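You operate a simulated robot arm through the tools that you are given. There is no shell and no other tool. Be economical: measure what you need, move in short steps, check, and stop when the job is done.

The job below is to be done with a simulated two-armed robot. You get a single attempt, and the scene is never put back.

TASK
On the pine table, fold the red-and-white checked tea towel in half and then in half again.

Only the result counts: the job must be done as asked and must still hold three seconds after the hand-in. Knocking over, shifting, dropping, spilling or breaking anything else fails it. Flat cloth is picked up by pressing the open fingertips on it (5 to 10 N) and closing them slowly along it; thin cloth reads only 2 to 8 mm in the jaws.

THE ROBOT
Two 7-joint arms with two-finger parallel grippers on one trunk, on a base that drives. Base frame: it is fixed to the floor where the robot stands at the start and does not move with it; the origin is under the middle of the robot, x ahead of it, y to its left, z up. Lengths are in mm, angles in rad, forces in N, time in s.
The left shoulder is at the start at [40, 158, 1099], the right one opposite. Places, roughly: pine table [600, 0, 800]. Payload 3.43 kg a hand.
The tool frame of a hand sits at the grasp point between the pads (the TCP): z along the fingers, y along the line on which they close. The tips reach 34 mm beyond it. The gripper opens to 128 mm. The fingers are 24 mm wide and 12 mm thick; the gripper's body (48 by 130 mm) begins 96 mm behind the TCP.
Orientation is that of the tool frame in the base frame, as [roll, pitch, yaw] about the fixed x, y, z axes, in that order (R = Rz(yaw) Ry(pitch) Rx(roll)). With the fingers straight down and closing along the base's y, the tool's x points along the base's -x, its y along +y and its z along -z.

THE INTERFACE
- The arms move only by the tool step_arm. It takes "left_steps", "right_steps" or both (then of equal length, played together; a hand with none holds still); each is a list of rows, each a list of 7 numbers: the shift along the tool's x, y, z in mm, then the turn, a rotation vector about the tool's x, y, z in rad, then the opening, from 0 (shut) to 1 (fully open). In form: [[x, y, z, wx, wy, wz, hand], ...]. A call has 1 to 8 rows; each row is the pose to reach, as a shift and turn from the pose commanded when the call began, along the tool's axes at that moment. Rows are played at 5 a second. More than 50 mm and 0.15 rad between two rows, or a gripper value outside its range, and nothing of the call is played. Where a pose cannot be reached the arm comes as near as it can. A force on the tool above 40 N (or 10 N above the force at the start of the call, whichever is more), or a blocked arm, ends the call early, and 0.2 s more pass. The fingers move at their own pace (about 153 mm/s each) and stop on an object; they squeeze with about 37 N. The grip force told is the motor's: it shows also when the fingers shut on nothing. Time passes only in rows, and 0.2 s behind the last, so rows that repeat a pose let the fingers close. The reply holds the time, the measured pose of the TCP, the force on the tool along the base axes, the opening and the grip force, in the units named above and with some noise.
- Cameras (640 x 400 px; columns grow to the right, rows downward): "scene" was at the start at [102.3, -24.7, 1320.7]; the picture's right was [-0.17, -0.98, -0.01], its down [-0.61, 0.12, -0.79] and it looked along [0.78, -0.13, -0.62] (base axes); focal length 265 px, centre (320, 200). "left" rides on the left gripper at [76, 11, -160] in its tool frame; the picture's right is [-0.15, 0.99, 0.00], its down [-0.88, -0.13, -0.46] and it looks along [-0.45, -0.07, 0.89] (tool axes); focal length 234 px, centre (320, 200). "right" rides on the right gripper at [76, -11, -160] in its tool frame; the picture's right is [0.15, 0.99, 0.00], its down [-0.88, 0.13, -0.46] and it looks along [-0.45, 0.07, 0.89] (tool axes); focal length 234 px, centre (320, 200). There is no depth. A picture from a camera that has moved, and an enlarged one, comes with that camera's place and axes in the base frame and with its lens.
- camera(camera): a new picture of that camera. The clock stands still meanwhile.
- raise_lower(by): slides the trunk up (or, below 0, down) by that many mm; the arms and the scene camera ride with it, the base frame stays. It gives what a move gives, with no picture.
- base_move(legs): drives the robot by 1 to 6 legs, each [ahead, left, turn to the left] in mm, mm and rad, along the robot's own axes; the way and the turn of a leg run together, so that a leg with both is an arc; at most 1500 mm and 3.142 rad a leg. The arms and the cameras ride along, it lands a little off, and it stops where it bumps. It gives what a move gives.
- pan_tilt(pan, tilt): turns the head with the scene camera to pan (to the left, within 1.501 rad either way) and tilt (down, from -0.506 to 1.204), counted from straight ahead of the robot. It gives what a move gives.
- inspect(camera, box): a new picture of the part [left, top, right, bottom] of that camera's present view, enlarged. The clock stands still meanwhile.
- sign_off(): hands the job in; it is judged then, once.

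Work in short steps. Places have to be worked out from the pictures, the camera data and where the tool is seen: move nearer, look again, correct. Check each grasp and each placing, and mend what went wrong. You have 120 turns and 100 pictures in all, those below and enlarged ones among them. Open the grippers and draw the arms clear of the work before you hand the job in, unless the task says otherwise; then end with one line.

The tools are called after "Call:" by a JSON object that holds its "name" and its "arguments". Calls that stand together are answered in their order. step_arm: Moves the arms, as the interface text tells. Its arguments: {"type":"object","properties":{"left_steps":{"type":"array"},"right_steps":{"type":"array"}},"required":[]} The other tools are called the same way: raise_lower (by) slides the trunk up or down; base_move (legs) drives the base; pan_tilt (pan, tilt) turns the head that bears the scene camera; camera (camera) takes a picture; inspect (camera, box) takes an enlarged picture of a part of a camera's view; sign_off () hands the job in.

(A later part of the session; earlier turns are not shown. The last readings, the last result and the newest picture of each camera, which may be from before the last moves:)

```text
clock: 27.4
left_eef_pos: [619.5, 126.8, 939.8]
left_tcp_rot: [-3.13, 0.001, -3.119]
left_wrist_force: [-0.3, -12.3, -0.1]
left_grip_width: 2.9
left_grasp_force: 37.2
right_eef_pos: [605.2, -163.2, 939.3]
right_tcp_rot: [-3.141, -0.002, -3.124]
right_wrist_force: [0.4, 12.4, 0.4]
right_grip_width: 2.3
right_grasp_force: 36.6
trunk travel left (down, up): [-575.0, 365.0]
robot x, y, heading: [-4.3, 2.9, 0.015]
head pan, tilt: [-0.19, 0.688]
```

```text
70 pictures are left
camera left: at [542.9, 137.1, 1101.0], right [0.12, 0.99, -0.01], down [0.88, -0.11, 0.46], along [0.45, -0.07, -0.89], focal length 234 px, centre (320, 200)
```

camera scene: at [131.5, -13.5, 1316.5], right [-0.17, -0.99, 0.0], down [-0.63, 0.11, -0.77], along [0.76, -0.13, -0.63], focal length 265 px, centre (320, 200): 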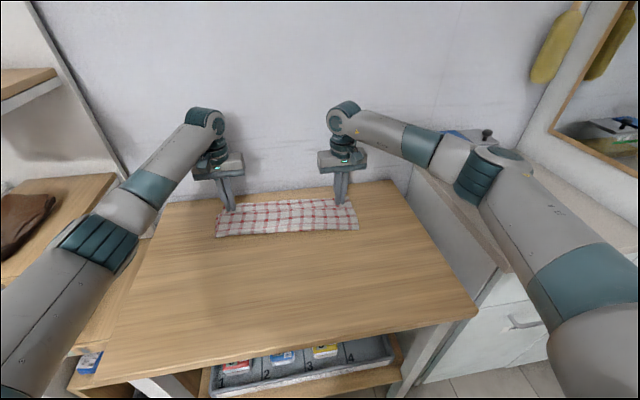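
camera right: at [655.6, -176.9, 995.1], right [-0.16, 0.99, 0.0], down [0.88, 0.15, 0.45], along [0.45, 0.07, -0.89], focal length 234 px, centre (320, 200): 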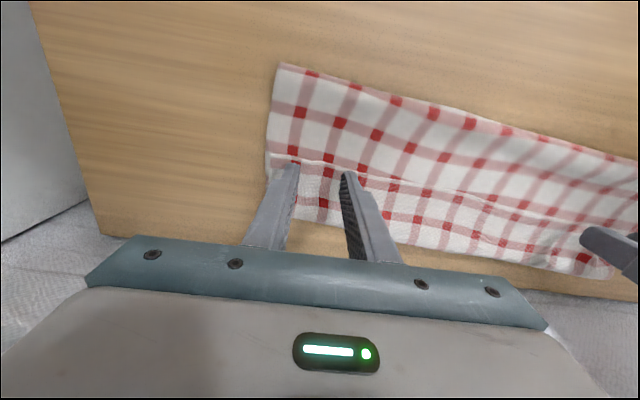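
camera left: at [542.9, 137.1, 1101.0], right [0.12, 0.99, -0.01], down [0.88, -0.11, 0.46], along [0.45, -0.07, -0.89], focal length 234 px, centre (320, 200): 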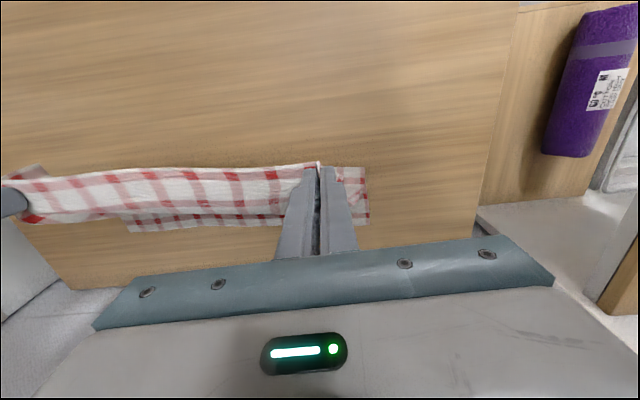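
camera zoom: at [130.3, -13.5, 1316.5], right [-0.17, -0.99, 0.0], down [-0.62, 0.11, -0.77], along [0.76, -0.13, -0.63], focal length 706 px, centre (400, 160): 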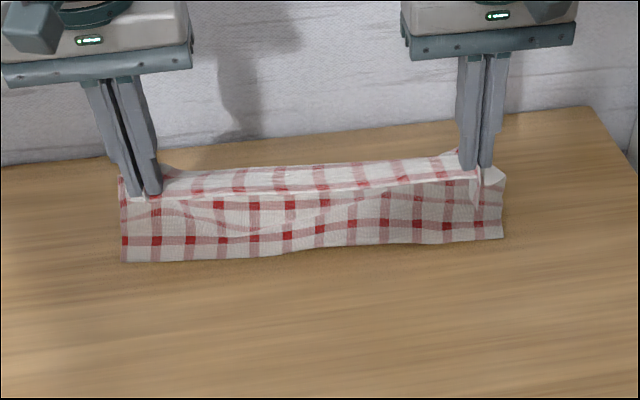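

The bottom layer's far edge is now visible at about x≈753 on the left and 724 on the right, so the true mid-line is about x≈598 left and 572 right. I'll bring the hem back toward me and down to lay the bottom flat past that line before refolding.

Call:
{"name": "step_arm", "arguments": {"left_steps": [[20, 2, 5, 0, 0, 0, 0], [40, 4, 14, 0, 0, 0, 0], [60, 6, 26, 0, 0, 0, 0], [80, 8, 42, 0, 0, 0, 0], [100, 10, 60, 0, 0, 0, 0], [117, 12, 80, 0, 0, 0, 0], [132, 13, 98, 0, 0, 0, 0], [132, 13, 98, 0, 0, 0, 0]], "right_steps": [[22, 2, 5, 0, 0, 0, 0], [44, 4, 14, 0, 0, 0, 0], [66, 6, 26, 0, 0, 0, 0], [87, 8, 42, 0, 0, 0, 0], [108, 10, 60, 0, 0, 0, 0], [127, 12, 80, 0, 0, 0, 0], [143, 13, 98, 0, 0, 0, 0], [143, 13, 98, 0, 0, 0, 0]]}}

Call:
{"name": "inspect", "arguments": {"camera": "scene", "box": [170, 150, 410, 300]}}

Call:
{"name": "camera", "arguments": {"camera": "left"}}

Call:
{"name": "camera", "arguments": {"camera": "right"}}

```text
clock: 29.2
left_eef_pos: [486.9, 136.6, 839.9]
left_tcp_rot: [-3.129, 0.001, -3.119]
left_wrist_force: [-0.5, -16.7, -0.6]
left_grip_width: 2.7
left_grasp_force: 37.2
right_eef_pos: [460.8, -155.0, 841.2]
right_tcp_rot: [-3.141, -0.003, -3.125]
right_wrist_force: [2.0, 17.4, 0.2]
right_grip_width: 2.3
right_grasp_force: 37.0
trunk travel left (down, up): [-575.0, 365.0]
robot x, y, heading: [-5.1, -1.6, 0.016]
head pan, tilt: [-0.19, 0.688]
```

```text
2.67 times, centred on (290, 225) of scene
camera zoom: at [131.5, -13.6, 1316.4], right [-0.17, -0.99, 0.0], down [-0.63, 0.11, -0.77], along [0.76, -0.13, -0.63], focal length 706 px, centre (400, 133)
```

zoom: 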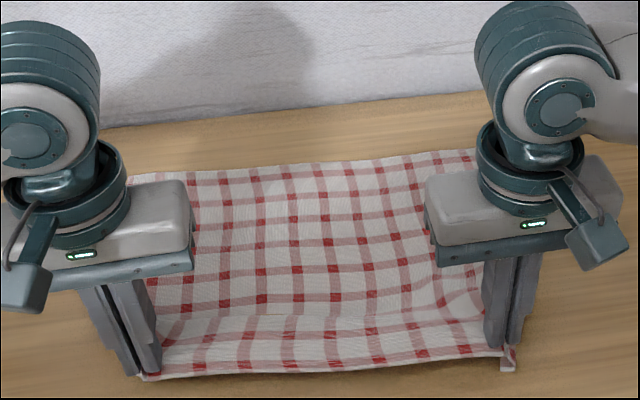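

```text
68 pictures are left
camera left: at [409.8, 147.3, 1001.6], right [0.12, 0.99, -0.01], down [0.88, -0.11, 0.46], along [0.45, -0.07, -0.89], focal length 234 px, centre (320, 200)
```

left: 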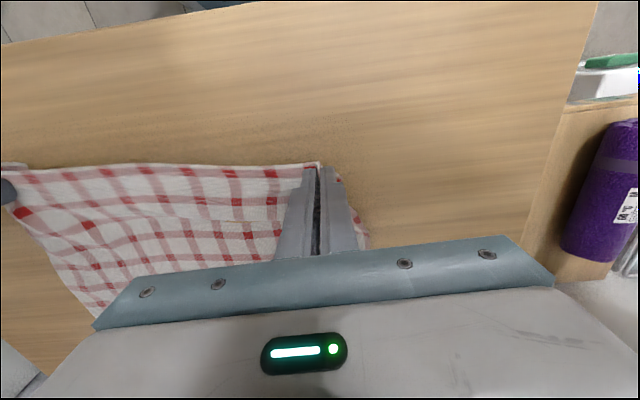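

```text
67 pictures are left
camera right: at [386.2, -167.3, 1002.1], right [-0.16, 0.99, 0.0], down [0.88, 0.15, 0.45], along [0.45, 0.08, -0.89], focal length 234 px, centre (320, 200)
```

right: 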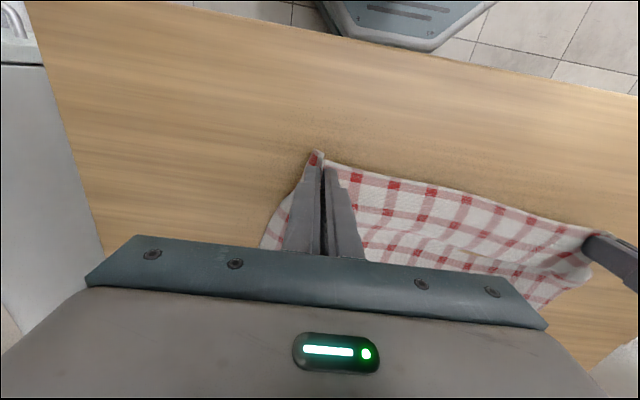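

The towel is nearly unfolded again, with both grips holding. Now I'll carry it over on a lower, slack arc about the mid-line, ending on a raised ramp.

Call:
{"name": "step_arm", "arguments": {"left_steps": [[-11, -1, -36, 0, 0, 0, 0], [-31, -3, -64, 0, 0, 0, 0], [-59, -6, -81, 0, 0, 0, 0], [-91, -9, -88, 0, 0, 0, 0], [-123, -12, -88, 0, 0, 0, 0], [-153, -15, -81, 0, 0, 0, 0], [-181, -17.7, -69, 0, 0, 0, 0], [-206, -20, -53, 0, 0, 0, 0]], "right_steps": [[-11, -1, -36, 0, 0, 0, 0], [-31, -3, -64, 0, 0, 0, 0], [-59, -5.5, -81, 0, 0, 0, 0], [-91, -8.5, -88, 0, 0, 0, 0], [-123, -11.4, -88, 0, 0, 0, 0], [-153, -14.2, -81, 0, 0, 0, 0], [-181, -16.8, -69, 0, 0, 0, 0], [-206, -19, -53, 0, 0, 0, 0]]}}

Call:
{"name": "inspect", "arguments": {"camera": "scene", "box": [170, 150, 410, 300]}}

Call:
{"name": "camera", "arguments": {"camera": "left"}}

```text
clock: 31.0
left_eef_pos: [696.0, 121.7, 892.5]
left_tcp_rot: [-3.129, -0.002, -3.121]
left_wrist_force: [-0.6, -12.3, -0.2]
left_grip_width: 2.8
left_grasp_force: 37.4
right_eef_pos: [668.4, -166.6, 893.0]
right_tcp_rot: [3.141, -0.006, -3.123]
right_wrist_force: [0.5, 13.5, 0.4]
right_grip_width: 2.3
right_grasp_force: 37.7
trunk travel left (down, up): [-575.0, 365.0]
robot x, y, heading: [-5.3, 1.5, 0.019]
head pan, tilt: [-0.19, 0.688]
```

```text
2.67 times, centred on (290, 225) of scene
camera zoom: at [133.0, -13.9, 1316.2], right [-0.17, -0.99, 0.0], down [-0.63, 0.11, -0.77], along [0.76, -0.13, -0.64], focal length 706 px, centre (400, 133)
```

zoom: 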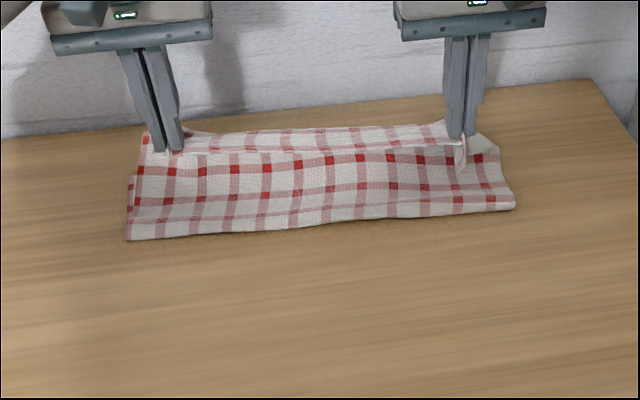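

```text
65 pictures are left
camera left: at [621.1, 132.1, 1054.9], right [0.13, 0.99, -0.01], down [0.88, -0.11, 0.46], along [0.45, -0.07, -0.89], focal length 234 px, centre (320, 200)
```

left: 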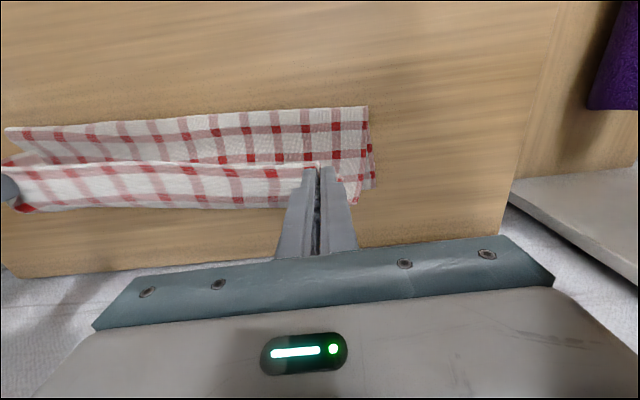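

The grip has the cloth leaving the pads forward, which always forms that front lip. I'll lay the towel flat again, then regrip the hem with the fingers closing along x so the cloth hangs straight down from the jaws. First I'll go back to flat.

Call:
{"name": "step_arm", "arguments": {"left_steps": [[30, 3, -18, 0, 0, 0, 0], [65, 6, -30, 0, 0, 0, 0], [100, 9, -32, 0, 0, 0, 0], [135, 13, -25, 0, 0, 0, 0], [165, 16, -5, 0, 0, 0, 0], [190, 18, 25, 0, 0, 0, 0], [208, 20, 52, 0, 0, 0, 0], [214, 21, 66, 0, 0, 0, 0]], "right_steps": [[30, 3, -18, 0, 0, 0, 0], [65, 6, -30, 0, 0, 0, 0], [100, 9, -32, 0, 0, 0, 0], [135, 13, -25, 0, 0, 0, 0], [165, 16, -5, 0, 0, 0, 0], [190, 18, 25, 0, 0, 0, 0], [208, 19, 52, 0, 0, 0, 0], [214, 20, 66, 0, 0, 0, 0]]}}

Call:
{"name": "step_arm", "arguments": {"left_steps": [[3, 5, 3, 0, 0, 0, 0], [3, 5, 3, 0, 0, 0, 0], [3, 5, 3, 0, 0, 0, 0.15], [3, 5, 3, 0, 0, 0, 0.28], [3, 5, 0, 0, 0, 0, 0.28], [3, 5, -40, 0, 0, 0, 0.28], [3, 5, -85, 0, 0, 0, 0.28]], "right_steps": [[3, -5, 3, 0, 0, 0, 0], [3, -5, 3, 0, 0, 0, 0], [3, -5, 3, 0, 0, 0, 0.15], [3, -5, 3, 0, 0, 0, 0.28], [3, -5, 0, 0, 0, 0, 0.28], [3, -5, -40, 0, 0, 0, 0.28], [3, -5, -85, 0, 0, 0, 0.28]]}}

Call:
{"name": "camera", "arguments": {"camera": "left"}}

Call:
{"name": "camera", "arguments": {"camera": "right"}}

Call:
{"name": "inspect", "arguments": {"camera": "scene", "box": [160, 160, 400, 310]}}

```text
clock: 32.8
left_eef_pos: [479.7, 137.4, 826.9]
left_tcp_rot: [-3.131, 0.0, -3.117]
left_wrist_force: [-2.2, -9.1, 0.7]
left_grip_width: 2.5
left_grasp_force: 36.8
right_eef_pos: [451.9, -150.3, 826.7]
right_tcp_rot: [3.14, -0.004, -3.122]
right_wrist_force: [-0.3, 8.5, -0.3]
right_grip_width: 2.3
right_grasp_force: 37.1
trunk travel left (down, up): [-575.0, 365.0]
robot x, y, heading: [0.6, 1.5, 0.016]
head pan, tilt: [-0.19, 0.688]
```

```text
clock: 34.4
left_eef_pos: [477.6, 142.8, 909.6]
left_tcp_rot: [-3.13, 0.001, -3.118]
left_wrist_force: [-0.6, -0.6, 0.7]
left_grip_width: 35.9
left_grasp_force: 0.1
right_eef_pos: [452.4, -156.8, 912.0]
right_tcp_rot: [-3.139, -0.004, -3.124]
right_wrist_force: [0.0, -0.1, -0.1]
right_grip_width: 35.8
right_grasp_force: 0.1
trunk travel left (down, up): [-575.0, 365.0]
robot x, y, heading: [-8.4, 6.8, 0.021]
head pan, tilt: [-0.19, 0.688]
```

```text
64 pictures are left
camera left: at [401.7, 153.9, 1072.0], right [0.12, 0.99, -0.01], down [0.88, -0.11, 0.46], along [0.45, -0.07, -0.89], focal length 234 px, centre (320, 200)
```

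left: 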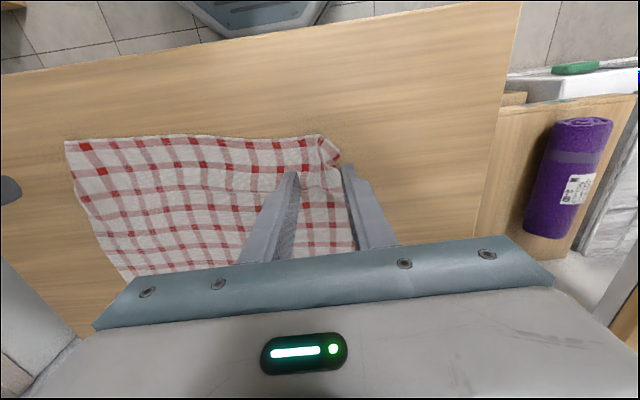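

```text
63 pictures are left
camera right: at [376.5, -168.9, 1073.3], right [-0.16, 0.99, 0.0], down [0.88, 0.15, 0.45], along [0.45, 0.07, -0.89], focal length 234 px, centre (320, 200)
```

right: 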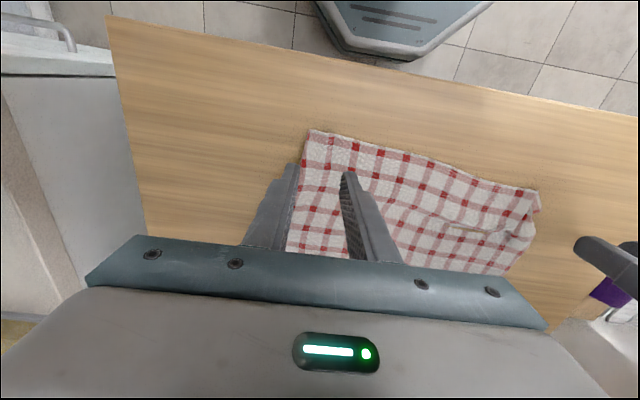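

```text
2.67 times, centred on (280, 235) of scene
camera zoom: at [130.7, -13.6, 1316.3], right [-0.17, -0.99, 0.0], down [-0.62, 0.11, -0.77], along [0.76, -0.13, -0.63], focal length 706 px, centre (427, 107)
```

zoom: 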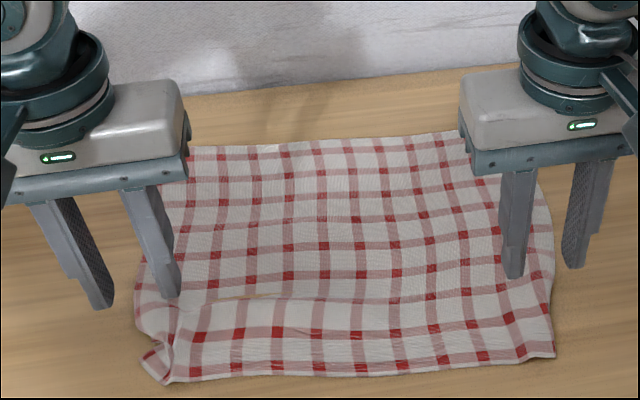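

The towel is flat apart from a small tucked corner at near-left. I'll look closer at that corner.

Call:
{"name": "inspect", "arguments": {"camera": "left", "box": [260, 115, 388, 195]}}

Call:
{"name": "inspect", "arguments": {"camera": "scene", "box": [200, 265, 264, 305]}}

```text
5.00 times, centred on (324, 155) of left
camera zoom: at [401.7, 153.9, 1072.0], right [0.12, 0.99, -0.01], down [0.88, -0.11, 0.46], along [0.45, -0.07, -0.89], focal length 1171 px, centre (300, 425)
```

zoom: 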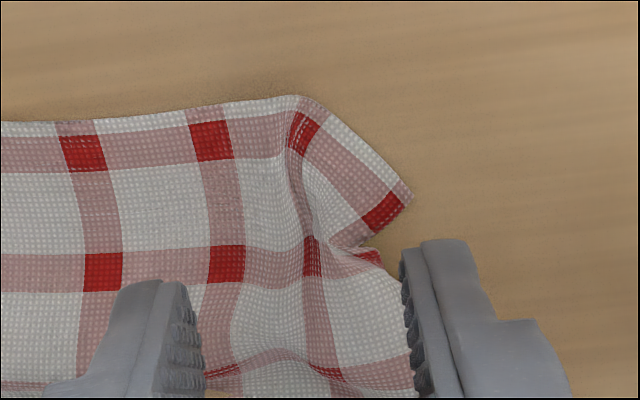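

```text
10.00 times, centred on (232, 285) of scene
camera zoom: at [130.7, -13.6, 1316.3], right [-0.17, -0.99, 0.0], down [-0.62, 0.11, -0.77], along [0.76, -0.13, -0.63], focal length 2649 px, centre (1200, -650)
```

zoom: 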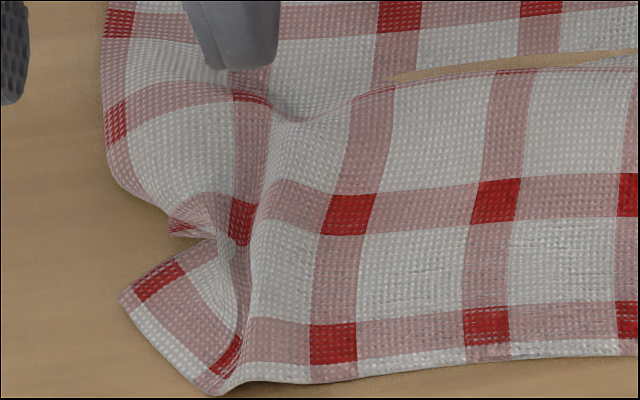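

The near-left corner is only puckered inward. I'll press closed fingertips on it and drag it outward to (465,190).

Call:
{"name": "step_arm", "arguments": {"left_steps": [[0, 7, 30, 0, 0, 0, 0], [0, 14, 60, 0, 0, 0, 0], [0, 14, 80, 0, 0, 0, 0], [0, 14, 90, 0, 0, 0, 0], [0, 14, 92.5, 0, 0, 0, 0], [0, 14, 92.5, 0, 0, 0, 0]]}}

```text
clock: 35.8
left_eef_pos: [477.8, 156.4, 818.4]
left_tcp_rot: [-3.129, 0.001, -3.12]
left_wrist_force: [0.1, 0.8, 0.5]
left_grip_width: 0.1
left_grasp_force: 33.3
right_eef_pos: [451.5, -156.9, 912.6]
right_tcp_rot: [3.141, -0.003, -3.124]
right_wrist_force: [-0.8, -0.1, -0.6]
right_grip_width: 35.9
right_grasp_force: 0.1
trunk travel left (down, up): [-575.0, 365.0]
robot x, y, heading: [-5.0, 1.2, 0.017]
head pan, tilt: [-0.19, 0.688]
```

Call:
{"name": "step_arm", "arguments": {"left_steps": [[0, 0, 1.5, 0, 0, 0, 0], [0, 0, 2.5, 0, 0, 0, 0], [0, 0, 2.8, 0, 0, 0, 0], [3, 8, 2.8, 0, 0, 0, 0], [6, 16, 2.8, 0, 0, 0, 0], [9, 24, 2.8, 0, 0, 0, 0], [12, 33, 2.8, 0, 0, 0, 0], [12, 33, 2.8, 0, 0, 0, 0]]}}

Call:
{"name": "camera", "arguments": {"camera": "left"}}

```text
clock: 37.6
left_eef_pos: [463.8, 188.6, 816.0]
left_tcp_rot: [-3.129, 0.001, -3.121]
left_wrist_force: [0.2, 0.5, 4.0]
left_grip_width: 0.0
left_grasp_force: 33.6
right_eef_pos: [452.3, -157.1, 911.8]
right_tcp_rot: [3.141, -0.004, -3.124]
right_wrist_force: [-0.9, -0.4, -0.8]
right_grip_width: 35.7
right_grasp_force: 0.1
trunk travel left (down, up): [-575.0, 365.0]
robot x, y, heading: [-0.2, 1.3, 0.015]
head pan, tilt: [-0.19, 0.688]
```

```text
59 pictures are left
camera left: at [387.2, 198.8, 977.7], right [0.12, 0.99, -0.01], down [0.88, -0.11, 0.46], along [0.45, -0.07, -0.89], focal length 234 px, centre (320, 200)
```

left: 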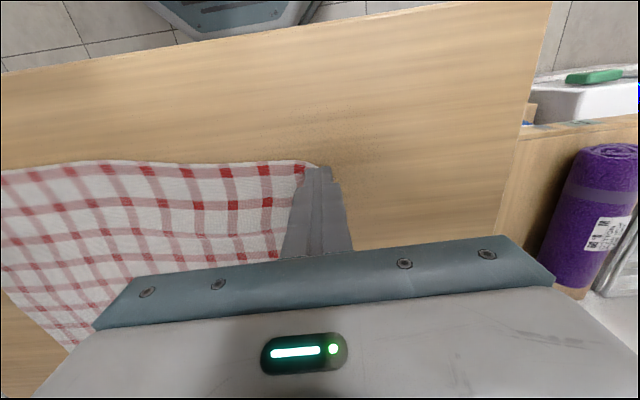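

The corner is out. Now I'll lift the left hand and turn both hands about 90° so they close along the fold direction, in two calls.

Call:
{"name": "step_arm", "arguments": {"left_steps": [[0, 0, -30, 0, 0, 0, 0], [0, 0, -70, 0, 0, 0.14, 0.2], [0, 0, -95, 0, 0, 0.28, 0.28], [0, 0, -95, 0, 0, 0.42, 0.28], [0, 0, -95, 0, 0, 0.56, 0.28], [0, 0, -95, 0, 0, 0.7, 0.28], [0, 0, -95, 0, 0, 0.84, 0.28], [0, 0, -95, 0, 0, 0.98, 0.28]], "right_steps": [[0, 0, 0, 0, 0, 0, 0.28], [0, 0, 0, 0, 0, -0.14, 0.28], [0, 0, 0, 0, 0, -0.28, 0.28], [0, 0, 0, 0, 0, -0.42, 0.28], [0, 0, 0, 0, 0, -0.56, 0.28], [0, 0, 0, 0, 0, -0.7, 0.28], [0, 0, 0, 0, 0, -0.84, 0.28], [0, 0, 0, 0, 0, -0.98, 0.28]]}}

Call:
{"name": "step_arm", "arguments": {"left_steps": [[0, 0, 0, 0, 0, 0.14, 0.28], [0, 0, 0, 0, 0, 0.28, 0.28], [0, 0, 0, 0, 0, 0.42, 0.28], [0, 0, 0, 0, 0, 0.56, 0.28], [0, 0, 0, 0, 0, 0.69, 0.28], [0, 0, 0, 0, 0, 0.69, 0.28]], "right_steps": [[0, 0, 0, 0, 0, -0.1, 0.28], [0, 0, 0, 0, 0, -0.2, 0.28], [0, 0, 0, 0, 0, -0.3, 0.28], [0, 0, 0, 0, 0, -0.4, 0.28], [0, 0, 0, 0, 0, -0.5, 0.28], [0, 0, 0, 0, 0, -0.5, 0.28]]}}

Call:
{"name": "camera", "arguments": {"camera": "left"}}

Call:
{"name": "camera", "arguments": {"camera": "right"}}

Call:
{"name": "inspect", "arguments": {"camera": "scene", "box": [160, 160, 400, 310]}}

```text
clock: 39.4
left_eef_pos: [463.5, 189.2, 912.0]
left_tcp_rot: [-3.134, 0.01, 2.183]
left_wrist_force: [0.1, -0.4, 0.1]
left_grip_width: 35.7
left_grasp_force: 0.1
right_eef_pos: [450.6, -157.4, 911.8]
right_tcp_rot: [3.138, -0.002, -2.141]
right_wrist_force: [-0.4, 0.0, 0.5]
right_grip_width: 35.5
right_grasp_force: 0.1
trunk travel left (down, up): [-575.0, 365.0]
robot x, y, heading: [-4.2, 0.2, 0.015]
head pan, tilt: [-0.19, 0.688]
```

```text
clock: 40.8
left_eef_pos: [464.5, 189.4, 910.5]
left_tcp_rot: [3.141, 0.012, 1.492]
left_wrist_force: [0.0, -0.4, -0.6]
left_grip_width: 35.9
left_grasp_force: 0.0
right_eef_pos: [449.4, -158.9, 912.2]
right_tcp_rot: [3.138, 0.0, -1.693]
right_wrist_force: [0.2, 0.6, -0.3]
right_grip_width: 35.8
right_grasp_force: 0.0
right hand out of reach, approached as far as the arm can: row 5, 6
trunk travel left (down, up): [-575.0, 365.0]
robot x, y, heading: [-3.7, -0.5, 0.016]
head pan, tilt: [-0.19, 0.688]
```

```text
58 pictures are left
camera left: at [481.0, 265.1, 1071.4], right [0.97, -0.22, 0.0], down [-0.2, -0.86, 0.47], along [-0.1, -0.45, -0.88], focal length 234 px, centre (320, 200)
```

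left: 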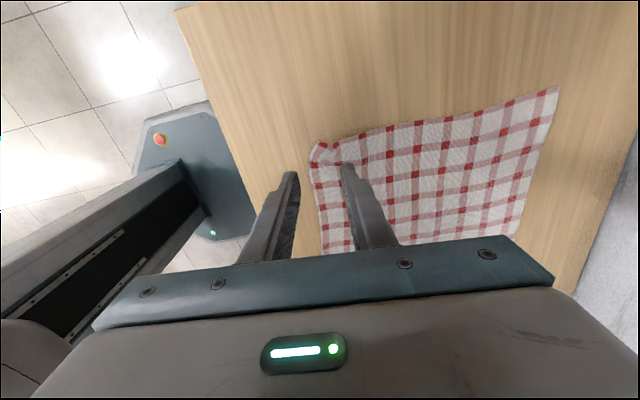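

```text
57 pictures are left
camera right: at [453.2, -234.5, 1073.7], right [-1.0, -0.02, 0.0], down [-0.02, 0.89, 0.46], along [-0.01, 0.46, -0.89], focal length 234 px, centre (320, 200)
```

right: 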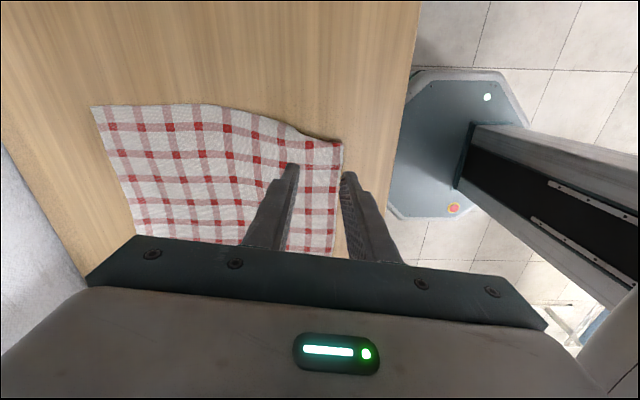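

```text
2.67 times, centred on (280, 235) of scene
camera zoom: at [131.4, -13.6, 1316.4], right [-0.17, -0.99, 0.0], down [-0.62, 0.11, -0.77], along [0.76, -0.13, -0.63], focal length 706 px, centre (427, 107)
```

zoom: 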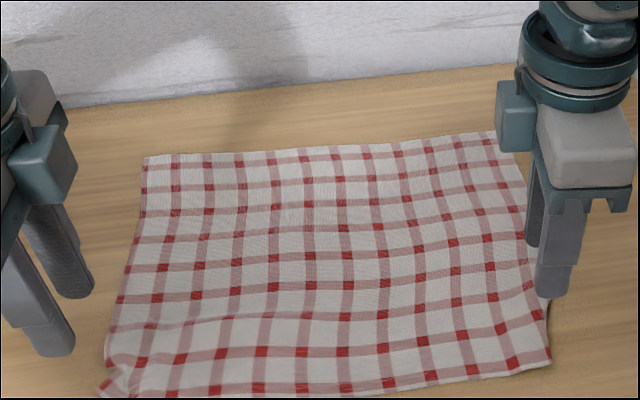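

The towel is flat now, with the near hem running from (456,191) to (423,-162). I'll place the left TCP at about (477,165) and the right at about (448,-140) with 26 mm openings, and lower to just above the cloth.

Call:
{"name": "step_arm", "arguments": {"left_steps": [[-12, 7, 15, 0, 0, 0, 0.2], [-23, 14, 40, 0, 0, 0, 0.2], [-23, 14, 65, 0, 0, 0, 0.2], [-23, 14, 83, 0, 0, 0, 0.2], [-23, 14, 90, 0, 0, 0, 0.2], [-23, 14, 90, 0, 0, 0, 0.2]], "right_steps": [[-9, 2, 15, 0, 0, 0, 0.2], [-18.6, 3.7, 40, 0, 0, 0, 0.2], [-18.6, 3.7, 65, 0, 0, 0, 0.2], [-18.6, 3.7, 83, 0, 0, 0, 0.2], [-18.6, 3.7, 90, 0, 0, 0, 0.2], [-18.6, 3.7, 90, 0, 0, 0, 0.2]]}}

Call:
{"name": "camera", "arguments": {"camera": "left"}}

Call:
{"name": "camera", "arguments": {"camera": "right"}}

```text
clock: 42.2
left_eef_pos: [474.9, 163.8, 820.7]
left_tcp_rot: [3.138, 0.012, 1.493]
left_wrist_force: [-0.8, -1.0, 0.0]
left_grip_width: 25.5
left_grasp_force: 0.0
right_eef_pos: [448.2, -139.4, 821.0]
right_tcp_rot: [3.137, -0.001, -1.695]
right_wrist_force: [-0.5, 0.5, -0.5]
right_grip_width: 25.7
right_grasp_force: 0.0
trunk travel left (down, up): [-575.0, 365.0]
robot x, y, heading: [-0.2, 1.8, 0.017]
head pan, tilt: [-0.19, 0.688]
```

```text
55 pictures are left
camera left: at [492.6, 239.9, 981.8], right [0.97, -0.22, 0.0], down [-0.2, -0.86, 0.47], along [-0.1, -0.46, -0.88], focal length 234 px, centre (320, 200)
```

left: 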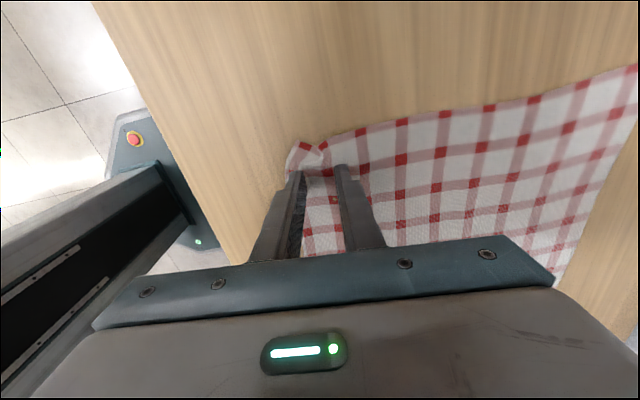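

```text
54 pictures are left
camera right: at [451.9, -215.7, 983.0], right [-1.0, -0.02, 0.0], down [-0.02, 0.89, 0.46], along [-0.01, 0.46, -0.89], focal length 234 px, centre (320, 200)
```

right: 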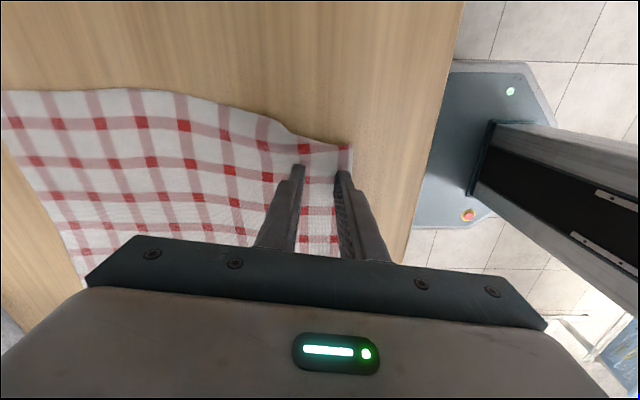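

Both outer fingertips sit just inside the hem. I'll go down to contact.

Call:
{"name": "step_arm", "arguments": {"left_steps": [[0, 0, 2.5, 0, 0, 0, 0.2], [0, 0, 4, 0, 0, 0, 0.2], [0, 0, 4, 0, 0, 0, 0.2]], "right_steps": [[0, 0, 2.5, 0, 0, 0, 0.2], [0, 0, 4, 0, 0, 0, 0.2], [0, 0, 4, 0, 0, 0, 0.2]]}}

```text
clock: 43.0
left_eef_pos: [475.7, 164.0, 817.7]
left_tcp_rot: [3.139, 0.012, 1.495]
left_wrist_force: [0.1, 0.4, 0.5]
left_grip_width: 25.5
left_grasp_force: 0.0
right_eef_pos: [448.1, -137.8, 819.3]
right_tcp_rot: [3.137, 0.0, -1.692]
right_wrist_force: [0.2, -0.5, 0.2]
right_grip_width: 25.7
right_grasp_force: 0.0
trunk travel left (down, up): [-575.0, 365.0]
robot x, y, heading: [-2.4, 4.2, 0.022]
head pan, tilt: [-0.19, 0.688]
```

Call:
{"name": "step_arm", "arguments": {"left_steps": [[0, 0, 1, 0, 0, 0, 0.2], [0, 0, 1.5, 0, 0, 0, 0.2], [0, 0, 1.5, 0, 0, 0, 0.2]], "right_steps": [[0, 0, 1, 0, 0, 0, 0.2], [0, 0, 2, 0, 0, 0, 0.2], [0, 0, 2, 0, 0, 0, 0.2]]}}

```text
clock: 43.8
left_eef_pos: [476.5, 163.8, 817.1]
left_tcp_rot: [3.139, 0.012, 1.494]
left_wrist_force: [0.2, 0.4, 1.2]
left_grip_width: 25.5
left_grasp_force: 0.2
right_eef_pos: [448.2, -139.5, 816.3]
right_tcp_rot: [3.137, 0.001, -1.694]
right_wrist_force: [-0.3, 0.5, 0.0]
right_grip_width: 25.6
right_grasp_force: 0.1
trunk travel left (down, up): [-575.0, 365.0]
robot x, y, heading: [-6.0, 1.5, 0.016]
head pan, tilt: [-0.19, 0.688]
```

Call:
{"name": "step_arm", "arguments": {"left_steps": [[0, 0, 0.6, 0, 0, 0, 0.2], [0, 0, 0.9, 0, 0, 0, 0.2], [0, 0, 0.9, 0, 0, 0, 0.2]], "right_steps": [[0, 0, 0.6, 0, 0, 0, 0.2], [0, 0, 1, 0, 0, 0, 0.2], [0, 0, 1, 0, 0, 0, 0.2]]}}

```text
clock: 44.6
left_eef_pos: [475.4, 164.9, 816.0]
left_tcp_rot: [3.139, 0.014, 1.494]
left_wrist_force: [0.0, 1.5, 7.3]
left_grip_width: 25.3
left_grasp_force: 0.0
right_eef_pos: [448.3, -138.2, 816.3]
right_tcp_rot: [3.136, 0.001, -1.694]
right_wrist_force: [0.0, 0.2, 2.3]
right_grip_width: 25.6
right_grasp_force: 0.0
trunk travel left (down, up): [-575.0, 365.0]
robot x, y, heading: [-4.3, 1.7, 0.022]
head pan, tilt: [-0.19, 0.688]
```

Contact reads 7 N on the left and 2 N on the right. I'll press slightly more and close slowly.

Call:
{"name": "step_arm", "arguments": {"left_steps": [[0, 0, 0.2, 0, 0, 0, 0.2], [0, 0, 0.2, 0, 0, 0, 0.17], [0, 0, 0.2, 0, 0, 0, 0.13], [0, 0, 0.2, 0, 0, 0, 0.1], [0, 0, 0.2, 0, 0, 0, 0.06], [0, 0, 0.2, 0, 0, 0, 0.03], [0, 0, 0.2, 0, 0, 0, 0], [0, 0, 0.2, 0, 0, 0, 0]], "right_steps": [[0, 0, 0.6, 0, 0, 0, 0.2], [0, 0, 0.6, 0, 0, 0, 0.17], [0, 0, 0.6, 0, 0, 0, 0.13], [0, 0, 0.6, 0, 0, 0, 0.1], [0, 0, 0.6, 0, 0, 0, 0.06], [0, 0, 0.6, 0, 0, 0, 0.03], [0, 0, 0.6, 0, 0, 0, 0], [0, 0, 0.6, 0, 0, 0, 0]]}}

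```text
clock: 46.4
left_eef_pos: [475.0, 163.1, 816.0]
left_tcp_rot: [3.139, 0.012, 1.495]
left_wrist_force: [1.8, 1.1, 11.0]
left_grip_width: 2.3
left_grasp_force: 36.7
right_eef_pos: [448.4, -138.9, 816.6]
right_tcp_rot: [3.139, 0.002, -1.692]
right_wrist_force: [-1.4, 0.7, 10.1]
right_grip_width: 0.3
right_grasp_force: 32.7
trunk travel left (down, up): [-575.0, 365.0]
robot x, y, heading: [-5.6, -1.6, 0.015]
head pan, tilt: [-0.19, 0.688]
```

Left has it at 2.3 mm and right slipped. I'll lift and reopen the right hand, then look.

Call:
{"name": "step_arm", "arguments": {"right_steps": [[0, 0, -6, 0, 0, 0, 0], [0, 0, -6, 0, 0, 0, 0.2], [0, 0, -6, 0, 0, 0, 0.2]]}}

Call:
{"name": "inspect", "arguments": {"camera": "right", "box": [240, 120, 400, 220]}}

```text
clock: 47.2
left_eef_pos: [475.9, 163.8, 815.5]
left_tcp_rot: [3.137, 0.012, 1.493]
left_wrist_force: [-1.1, 1.7, 15.1]
left_grip_width: 2.6
left_grasp_force: 36.6
right_eef_pos: [448.5, -139.4, 822.6]
right_tcp_rot: [3.141, 0.001, -1.693]
right_wrist_force: [0.1, -0.4, -0.6]
right_grip_width: 25.7
right_grasp_force: 0.1
trunk travel left (down, up): [-575.0, 365.0]
robot x, y, heading: [-1.1, -0.2, 0.023]
head pan, tilt: [-0.19, 0.688]
```

```text
4.00 times, centred on (320, 170) of right
camera zoom: at [450.6, -215.1, 982.3], right [-1.0, -0.02, 0.0], down [-0.02, 0.89, 0.46], along [-0.01, 0.46, -0.89], focal length 937 px, centre (320, 320)
```

zoom: 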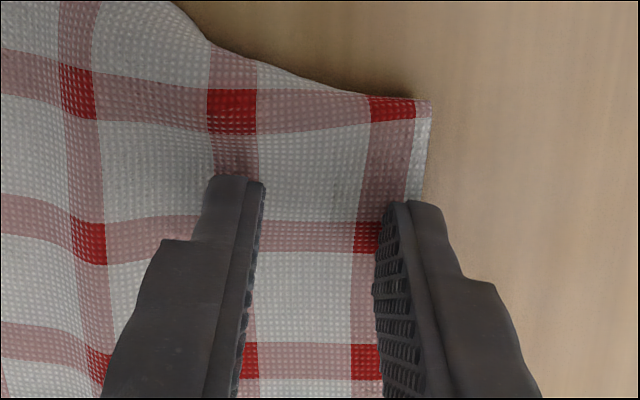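

The outer finger straddles the hem. I'll shift the right hand 7 mm inward and press again.

Call:
{"name": "step_arm", "arguments": {"right_steps": [[0, -7, 0, 0, 0, 0, 0.2], [0, -7, 3.5, 0, 0, 0, 0.2], [0, -7, 5.8, 0, 0, 0, 0.2], [0, -7, 6.2, 0, 0, 0, 0.2], [0, -7, 6.2, 0, 0, 0, 0.2]]}}

```text
clock: 48.4
left_eef_pos: [475.1, 162.4, 817.0]
left_tcp_rot: [3.139, 0.011, 1.494]
left_wrist_force: [2.3, 0.9, 12.7]
left_grip_width: 2.5
left_grasp_force: 36.9
right_eef_pos: [455.7, -138.8, 815.9]
right_tcp_rot: [3.139, 0.001, -1.694]
right_wrist_force: [-0.3, -0.4, 9.0]
right_grip_width: 25.9
right_grasp_force: 0.1
trunk travel left (down, up): [-575.0, 365.0]
robot x, y, heading: [-0.3, 1.4, 0.018]
head pan, tilt: [-0.19, 0.688]
```

Call:
{"name": "step_arm", "arguments": {"right_steps": [[0, 0, 0.2, 0, 0, 0, 0.17], [0, 0, 0.2, 0, 0, 0, 0.14], [0, 0, 0.2, 0, 0, 0, 0.11], [0, 0, 0.2, 0, 0, 0, 0.08], [0, 0, 0.2, 0, 0, 0, 0.05], [0, 0, 0.2, 0, 0, 0, 0.02], [0, 0, 0.2, 0, 0, 0, 0], [0, 0, 0.2, 0, 0, 0, 0]]}}

```text
clock: 50.2
left_eef_pos: [474.9, 164.7, 815.7]
left_tcp_rot: [3.14, 0.013, 1.493]
left_wrist_force: [2.1, -2.0, 7.5]
left_grip_width: 2.5
left_grasp_force: 37.2
right_eef_pos: [454.9, -138.9, 815.2]
right_tcp_rot: [3.14, 0.001, -1.693]
right_wrist_force: [-2.8, 0.5, 19.9]
right_grip_width: 0.0
right_grasp_force: 33.1
trunk travel left (down, up): [-575.0, 365.0]
robot x, y, heading: [-2.0, 1.6, 0.016]
head pan, tilt: [-0.19, 0.688]
```

Missed again. I'll lift, reopen and look.

Call:
{"name": "step_arm", "arguments": {"right_steps": [[0, 0, -8, 0, 0, 0, 0], [0, 0, -8, 0, 0, 0, 0.24], [0, 0, -8, 0, 0, 0, 0.24]]}}

Call:
{"name": "inspect", "arguments": {"camera": "right", "box": [240, 120, 400, 220]}}

```text
clock: 51.0
left_eef_pos: [475.0, 163.3, 815.8]
left_tcp_rot: [3.139, 0.014, 1.495]
left_wrist_force: [-2.7, 0.3, 14.6]
left_grip_width: 2.2
left_grasp_force: 36.8
right_eef_pos: [454.5, -139.8, 823.3]
right_tcp_rot: [3.138, 0.0, -1.695]
right_wrist_force: [1.4, 0.2, -0.3]
right_grip_width: 30.7
right_grasp_force: 0.0
trunk travel left (down, up): [-575.0, 365.0]
robot x, y, heading: [-6.0, 4.7, 0.016]
head pan, tilt: [-0.19, 0.688]
```

```text
4.00 times, centred on (320, 170) of right
camera zoom: at [457.3, -216.9, 983.8], right [-1.0, -0.02, 0.0], down [-0.02, 0.89, 0.46], along [-0.01, 0.46, -0.89], focal length 937 px, centre (320, 320)
```

zoom: 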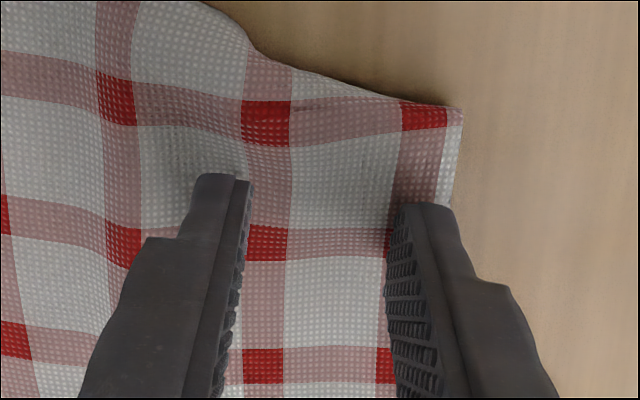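

I'll use a wider opening of about 43 mm so more cloth is gathered, and shift 6 mm further in.

Call:
{"name": "step_arm", "arguments": {"right_steps": [[0, -6, 0, 0, 0, 0, 0.34], [0, -6, 0, 0, 0, 0, 0.34], [0, -6, 5, 0, 0, 0, 0.34], [0, -6, 7.6, 0, 0, 0, 0.34], [0, -6, 7.9, 0, 0, 0, 0.34], [0, -6, 7.9, 0, 0, 0, 0.34]]}}

```text
clock: 52.4
left_eef_pos: [475.6, 163.1, 816.8]
left_tcp_rot: [3.138, 0.01, 1.494]
left_wrist_force: [2.4, -0.6, 12.9]
left_grip_width: 2.2
left_grasp_force: 36.6
right_eef_pos: [461.9, -140.6, 816.1]
right_tcp_rot: [3.139, -0.001, -1.694]
right_wrist_force: [-2.2, -1.2, 9.6]
right_grip_width: 43.6
right_grasp_force: 0.2
trunk travel left (down, up): [-575.0, 365.0]
robot x, y, heading: [-4.0, 0.5, 0.015]
head pan, tilt: [-0.19, 0.688]
```

Call:
{"name": "step_arm", "arguments": {"right_steps": [[0, 0, 0, 0, 0, 0, 0.3], [0, 0, 0, 0, 0, 0, 0.26], [0, 0, 0, 0, 0, 0, 0.22], [0, 0, 0, 0, 0, 0, 0.17], [0, 0, 0, 0, 0, 0, 0.12], [0, 0, 0, 0, 0, 0, 0.07], [0, 0, 0, 0, 0, 0, 0], [0, 0, 0, 0, 0, 0, 0]]}}

```text
clock: 54.2
left_eef_pos: [474.3, 163.5, 815.8]
left_tcp_rot: [3.139, 0.012, 1.493]
left_wrist_force: [1.4, -2.4, 12.6]
left_grip_width: 2.7
left_grasp_force: 36.6
right_eef_pos: [461.5, -140.6, 816.0]
right_tcp_rot: [3.14, 0.0, -1.692]
right_wrist_force: [1.3, 2.8, 13.0]
right_grip_width: 2.1
right_grasp_force: 37.1
trunk travel left (down, up): [-575.0, 365.0]
robot x, y, heading: [1.1, 1.1, 0.019]
head pan, tilt: [-0.19, 0.688]
```

Both hands now hold the hem with jaws closing along the fold direction. I'll carry it over on a low arc about the mid-line, left radius about 112 and right about 88, stopping just past the top.

Call:
{"name": "step_arm", "arguments": {"left_steps": [[1, 2.9, -18, 0, 0, 0, 0], [2, 11.5, -35, 0, 0, 0, 0], [2, 25.3, -51, 0, 0, 0, 0], [2, 43.7, -63, 0, 0, 0, 0], [2, 65.5, -73, 0, 0, 0, 0], [2, 89.8, -78, 0, 0, 0, 0], [2, 115.4, -80, 0, 0, 0, 0], [2, 140.6, -77, 0, 0, 0, 0]], "right_steps": [[1, -2.3, -15, 0, 0, 0, 0], [1, -9.1, -30, 0, 0, 0, 0], [1, -19.9, -43, 0, 0, 0, 0], [0.5, -34.3, -54, 0, 0, 0, 0], [0, -51.5, -62, 0, 0, 0, 0], [-1, -70.6, -67, 0, 0, 0, 0], [-2, -90.6, -68, 0, 0, 0, 0], [-3, -110.4, -66, 0, 0, 0, 0]]}}

Call:
{"name": "inspect", "arguments": {"camera": "scene", "box": [160, 160, 400, 310]}}

Call:
{"name": "camera", "arguments": {"camera": "left"}}

Call:
{"name": "camera", "arguments": {"camera": "right"}}

```text
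clock: 55.3
left_eef_pos: [522.2, 152.3, 879.3]
left_tcp_rot: [-3.14, 0.031, 1.478]
left_wrist_force: [-5.6, -25.2, -3.5]
left_grip_width: 2.2
left_grasp_force: 37.9
right_eef_pos: [451.4, -166.7, 839.4]
right_tcp_rot: [3.134, -0.071, -1.701]
right_wrist_force: [5.6, 23.3, 3.1]
right_grip_width: 2.2
right_grasp_force: 37.2
right hand out of reach, approached as far as the arm can: row 1, 2, 3, 4, 5
trunk travel left (down, up): [-575.0, 365.0]
robot x, y, heading: [-5.6, 2.0, 0.02]
head pan, tilt: [-0.19, 0.688]
stopped in row 5 (left hand): the force on the tool passed its limit (the readings are from after the stop); the commanded pose is now the measured one
```

```text
2.67 times, centred on (280, 235) of scene
camera zoom: at [131.9, -16.6, 1316.3], right [-0.17, -0.98, 0.0], down [-0.63, 0.11, -0.77], along [0.76, -0.13, -0.64], focal length 706 px, centre (427, 107)
```

zoom: 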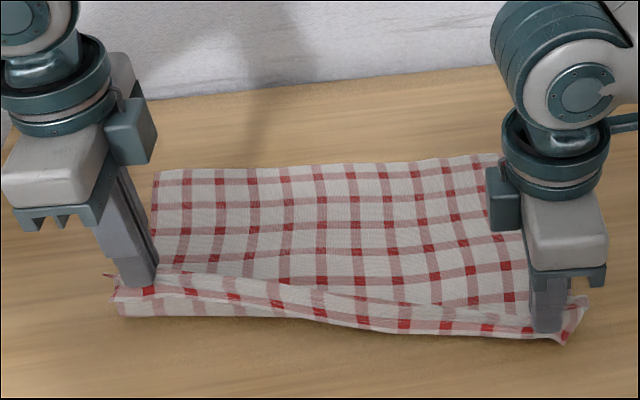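

```text
50 pictures are left
camera left: at [542.2, 230.3, 1038.8], right [0.97, -0.24, 0.0], down [-0.21, -0.85, 0.48], along [-0.11, -0.47, -0.88], focal length 234 px, centre (320, 200)
```

left: 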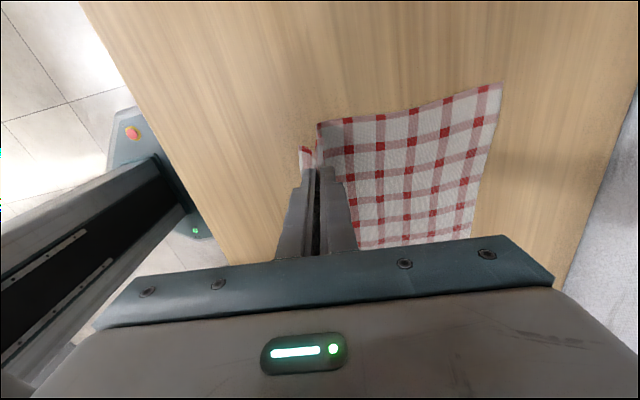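

```text
49 pictures are left
camera right: at [455.0, -231.7, 1004.5], right [-1.0, -0.02, 0.02], down [-0.01, 0.92, 0.39], along [-0.02, 0.39, -0.92], focal length 234 px, centre (320, 200)
```

right: 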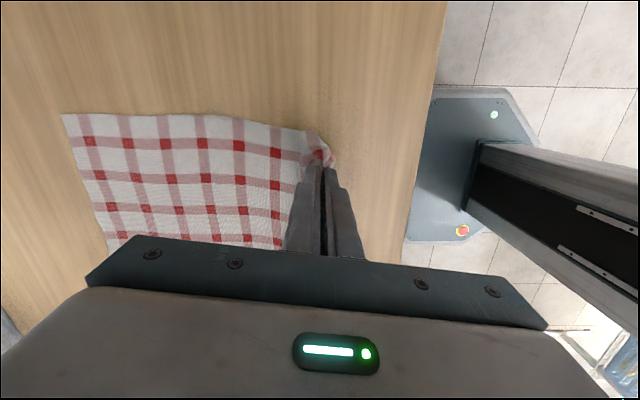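

The right wrist hit a joint limit at that yaw. I'll turn the right hand back by about 0.3 rad, level it, and let it catch up with the left.

Call:
{"name": "step_arm", "arguments": {"right_steps": [[-9, -5, -6, 0, -0.03, 0.1, 0], [-18, -12, -14, 0, -0.06, 0.2, 0], [-26, -22, -22, 0, -0.071, 0.3, 0], [-27, -33, -28, 0, -0.071, 0.3, 0], [-27, -43, -32, 0, -0.071, 0.3, 0], [-27, -43, -32, 0, -0.071, 0.3, 0]]}}

Call:
{"name": "camera", "arguments": {"camera": "scene"}}

```text
clock: 56.7
left_eef_pos: [523.9, 157.4, 879.3]
left_tcp_rot: [3.141, 0.026, 1.483]
left_wrist_force: [-0.5, -1.0, 0.3]
left_grip_width: 2.3
left_grasp_force: 37.4
right_eef_pos: [495.9, -142.8, 867.8]
right_tcp_rot: [-3.136, -0.011, -2.003]
right_wrist_force: [0.3, -0.5, 0.3]
right_grip_width: 2.2
right_grasp_force: 36.9
trunk travel left (down, up): [-575.0, 365.0]
robot x, y, heading: [-4.8, 2.7, 0.021]
head pan, tilt: [-0.19, 0.688]
```

```text
48 pictures are left
camera scene: at [131.3, -13.5, 1316.4], right [-0.17, -0.99, 0.0], down [-0.62, 0.11, -0.77], along [0.76, -0.13, -0.63], focal length 265 px, centre (320, 200)
```

scene: 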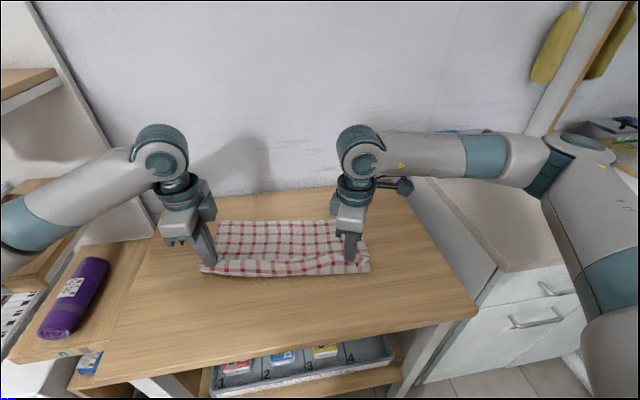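

Recovered, with tension near zero. I'll continue the arc forward with both hands.

Call:
{"name": "step_arm", "arguments": {"left_steps": [[0, 18, -10, 0, 0, 0, 0], [0, 43, -15, 0, 0, 0, 0], [0, 68, -17, 0, 0, 0, 0], [0, 93, -14, 0, 0, 0, 0], [0, 117, -8, 0, 0, 0, 0], [0, 138, 3, 0, 0, 0, 0], [0, 155, 16, 0, 0, 0, 0], [0, 168, 28, 0, 0, 0, 0]], "right_steps": [[-6, -16, -10, 0, 0, 0, 0], [-12.5, -33.9, -15, 0, 0, 0, 0], [-19.4, -52.7, -16, 0, 0, 0, 0], [-26.3, -71.6, -14, 0, 0, 0, 0], [-32.9, -89.4, -8, 0, 0, 0, 0], [-38.8, -105.4, 1, 0, 0, 0, 0], [-43.3, -117.7, 12, 0, 0, 0, 0], [-46.7, -127, 22, 0, 0, 0, 0]]}}

Call:
{"name": "inspect", "arguments": {"camera": "scene", "box": [160, 160, 400, 310]}}

Call:
{"name": "camera", "arguments": {"camera": "left"}}

Call:
{"name": "camera", "arguments": {"camera": "right"}}

```text
clock: 58.5
left_eef_pos: [691.3, 141.3, 851.1]
left_tcp_rot: [-3.14, 0.027, 1.484]
left_wrist_force: [-1.7, -4.1, 1.0]
left_grip_width: 2.2
left_grasp_force: 37.1
right_eef_pos: [562.5, -148.6, 882.8]
right_tcp_rot: [-3.136, -0.009, -2.002]
right_wrist_force: [2.8, 3.5, -0.8]
right_grip_width: 2.2
right_grasp_force: 36.8
right hand out of reach, approached as far as the arm can: row 4, 5, 6, 7, 8
trunk travel left (down, up): [-575.0, 365.0]
robot x, y, heading: [-2.7, 4.7, 0.017]
head pan, tilt: [-0.19, 0.688]
```

```text
2.67 times, centred on (280, 235) of scene
camera zoom: at [131.8, -13.6, 1316.3], right [-0.17, -0.99, 0.0], down [-0.63, 0.11, -0.77], along [0.76, -0.13, -0.63], focal length 706 px, centre (427, 107)
```

zoom: 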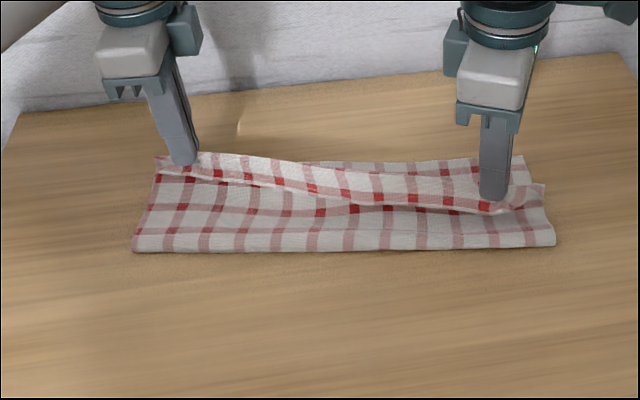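

```text
46 pictures are left
camera left: at [709.9, 218.2, 1009.9], right [0.97, -0.23, 0.0], down [-0.21, -0.85, 0.48], along [-0.11, -0.47, -0.88], focal length 234 px, centre (320, 200)
```

left: 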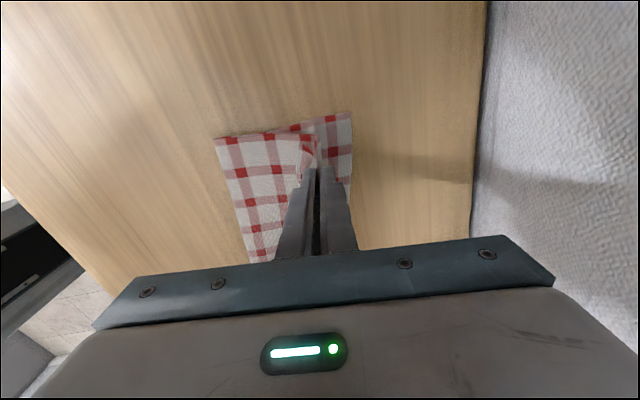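

```text
45 pictures are left
camera right: at [541.0, -219.5, 1043.6], right [-0.96, 0.28, 0.0], down [0.25, 0.86, 0.45], along [0.13, 0.43, -0.89], focal length 234 px, centre (320, 200)
```

right: 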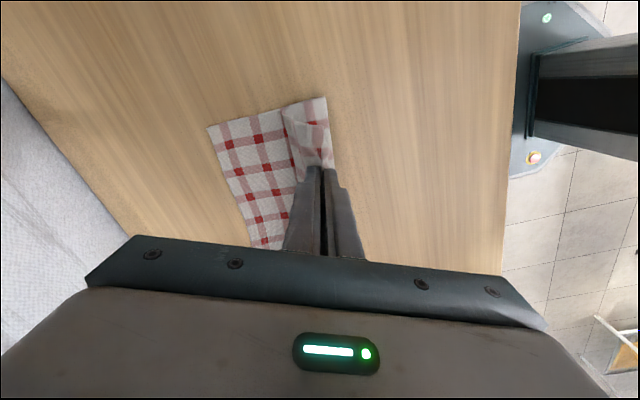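

The fold line is now good, at about x≈609 left and 550 right. The right hand is limited again, so I'll turn it further toward its natural yaw while moving it forward.

Call:
{"name": "step_arm", "arguments": {"right_steps": [[0, 0, 0, 0, 0, 0.13, 0], [0, 0, 0, 0, 0, 0.26, 0], [-4, -11, 3, 0, 0, 0.39, 0], [-11, -28, 6, 0, 0, 0.5, 0], [-18, -45, 10, 0, 0, 0.6, 0], [-25, -62, 16, 0, 0, 0.7, 0], [-30, -76, 22, 0, 0, 0.8, 0], [-34, -85.6, 30, 0, 0, 0.8, 0]]}}

Call:
{"name": "inspect", "arguments": {"camera": "scene", "box": [160, 160, 400, 310]}}

Call:
{"name": "camera", "arguments": {"camera": "right"}}

```text
clock: 60.3
left_eef_pos: [692.6, 140.4, 850.4]
left_tcp_rot: [-3.141, 0.025, 1.483]
left_wrist_force: [-0.7, 0.5, 0.0]
left_grip_width: 2.3
left_grasp_force: 36.9
right_eef_pos: [654.8, -153.7, 848.1]
right_tcp_rot: [-3.132, -0.002, -2.803]
right_wrist_force: [0.1, 0.8, -0.2]
right_grip_width: 2.1
right_grasp_force: 36.7
trunk travel left (down, up): [-575.0, 365.0]
robot x, y, heading: [-0.9, -1.2, 0.015]
head pan, tilt: [-0.19, 0.688]
```

```text
2.67 times, centred on (280, 235) of scene
camera zoom: at [131.7, -13.4, 1316.3], right [-0.17, -0.99, 0.0], down [-0.63, 0.11, -0.77], along [0.76, -0.13, -0.63], focal length 706 px, centre (427, 107)
```

zoom: 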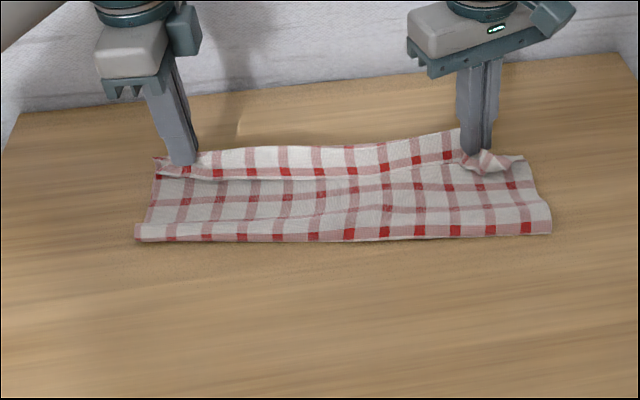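

```text
43 pictures are left
camera right: at [587.3, -187.2, 1010.0], right [-0.47, 0.88, -0.01], down [0.79, 0.42, 0.45], along [0.4, 0.2, -0.89], focal length 234 px, centre (320, 200)
```

right: 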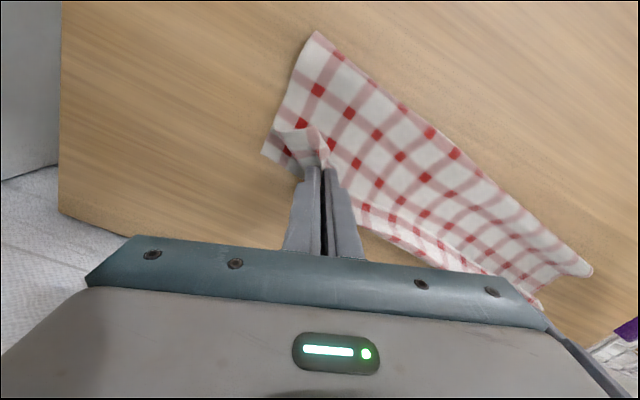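

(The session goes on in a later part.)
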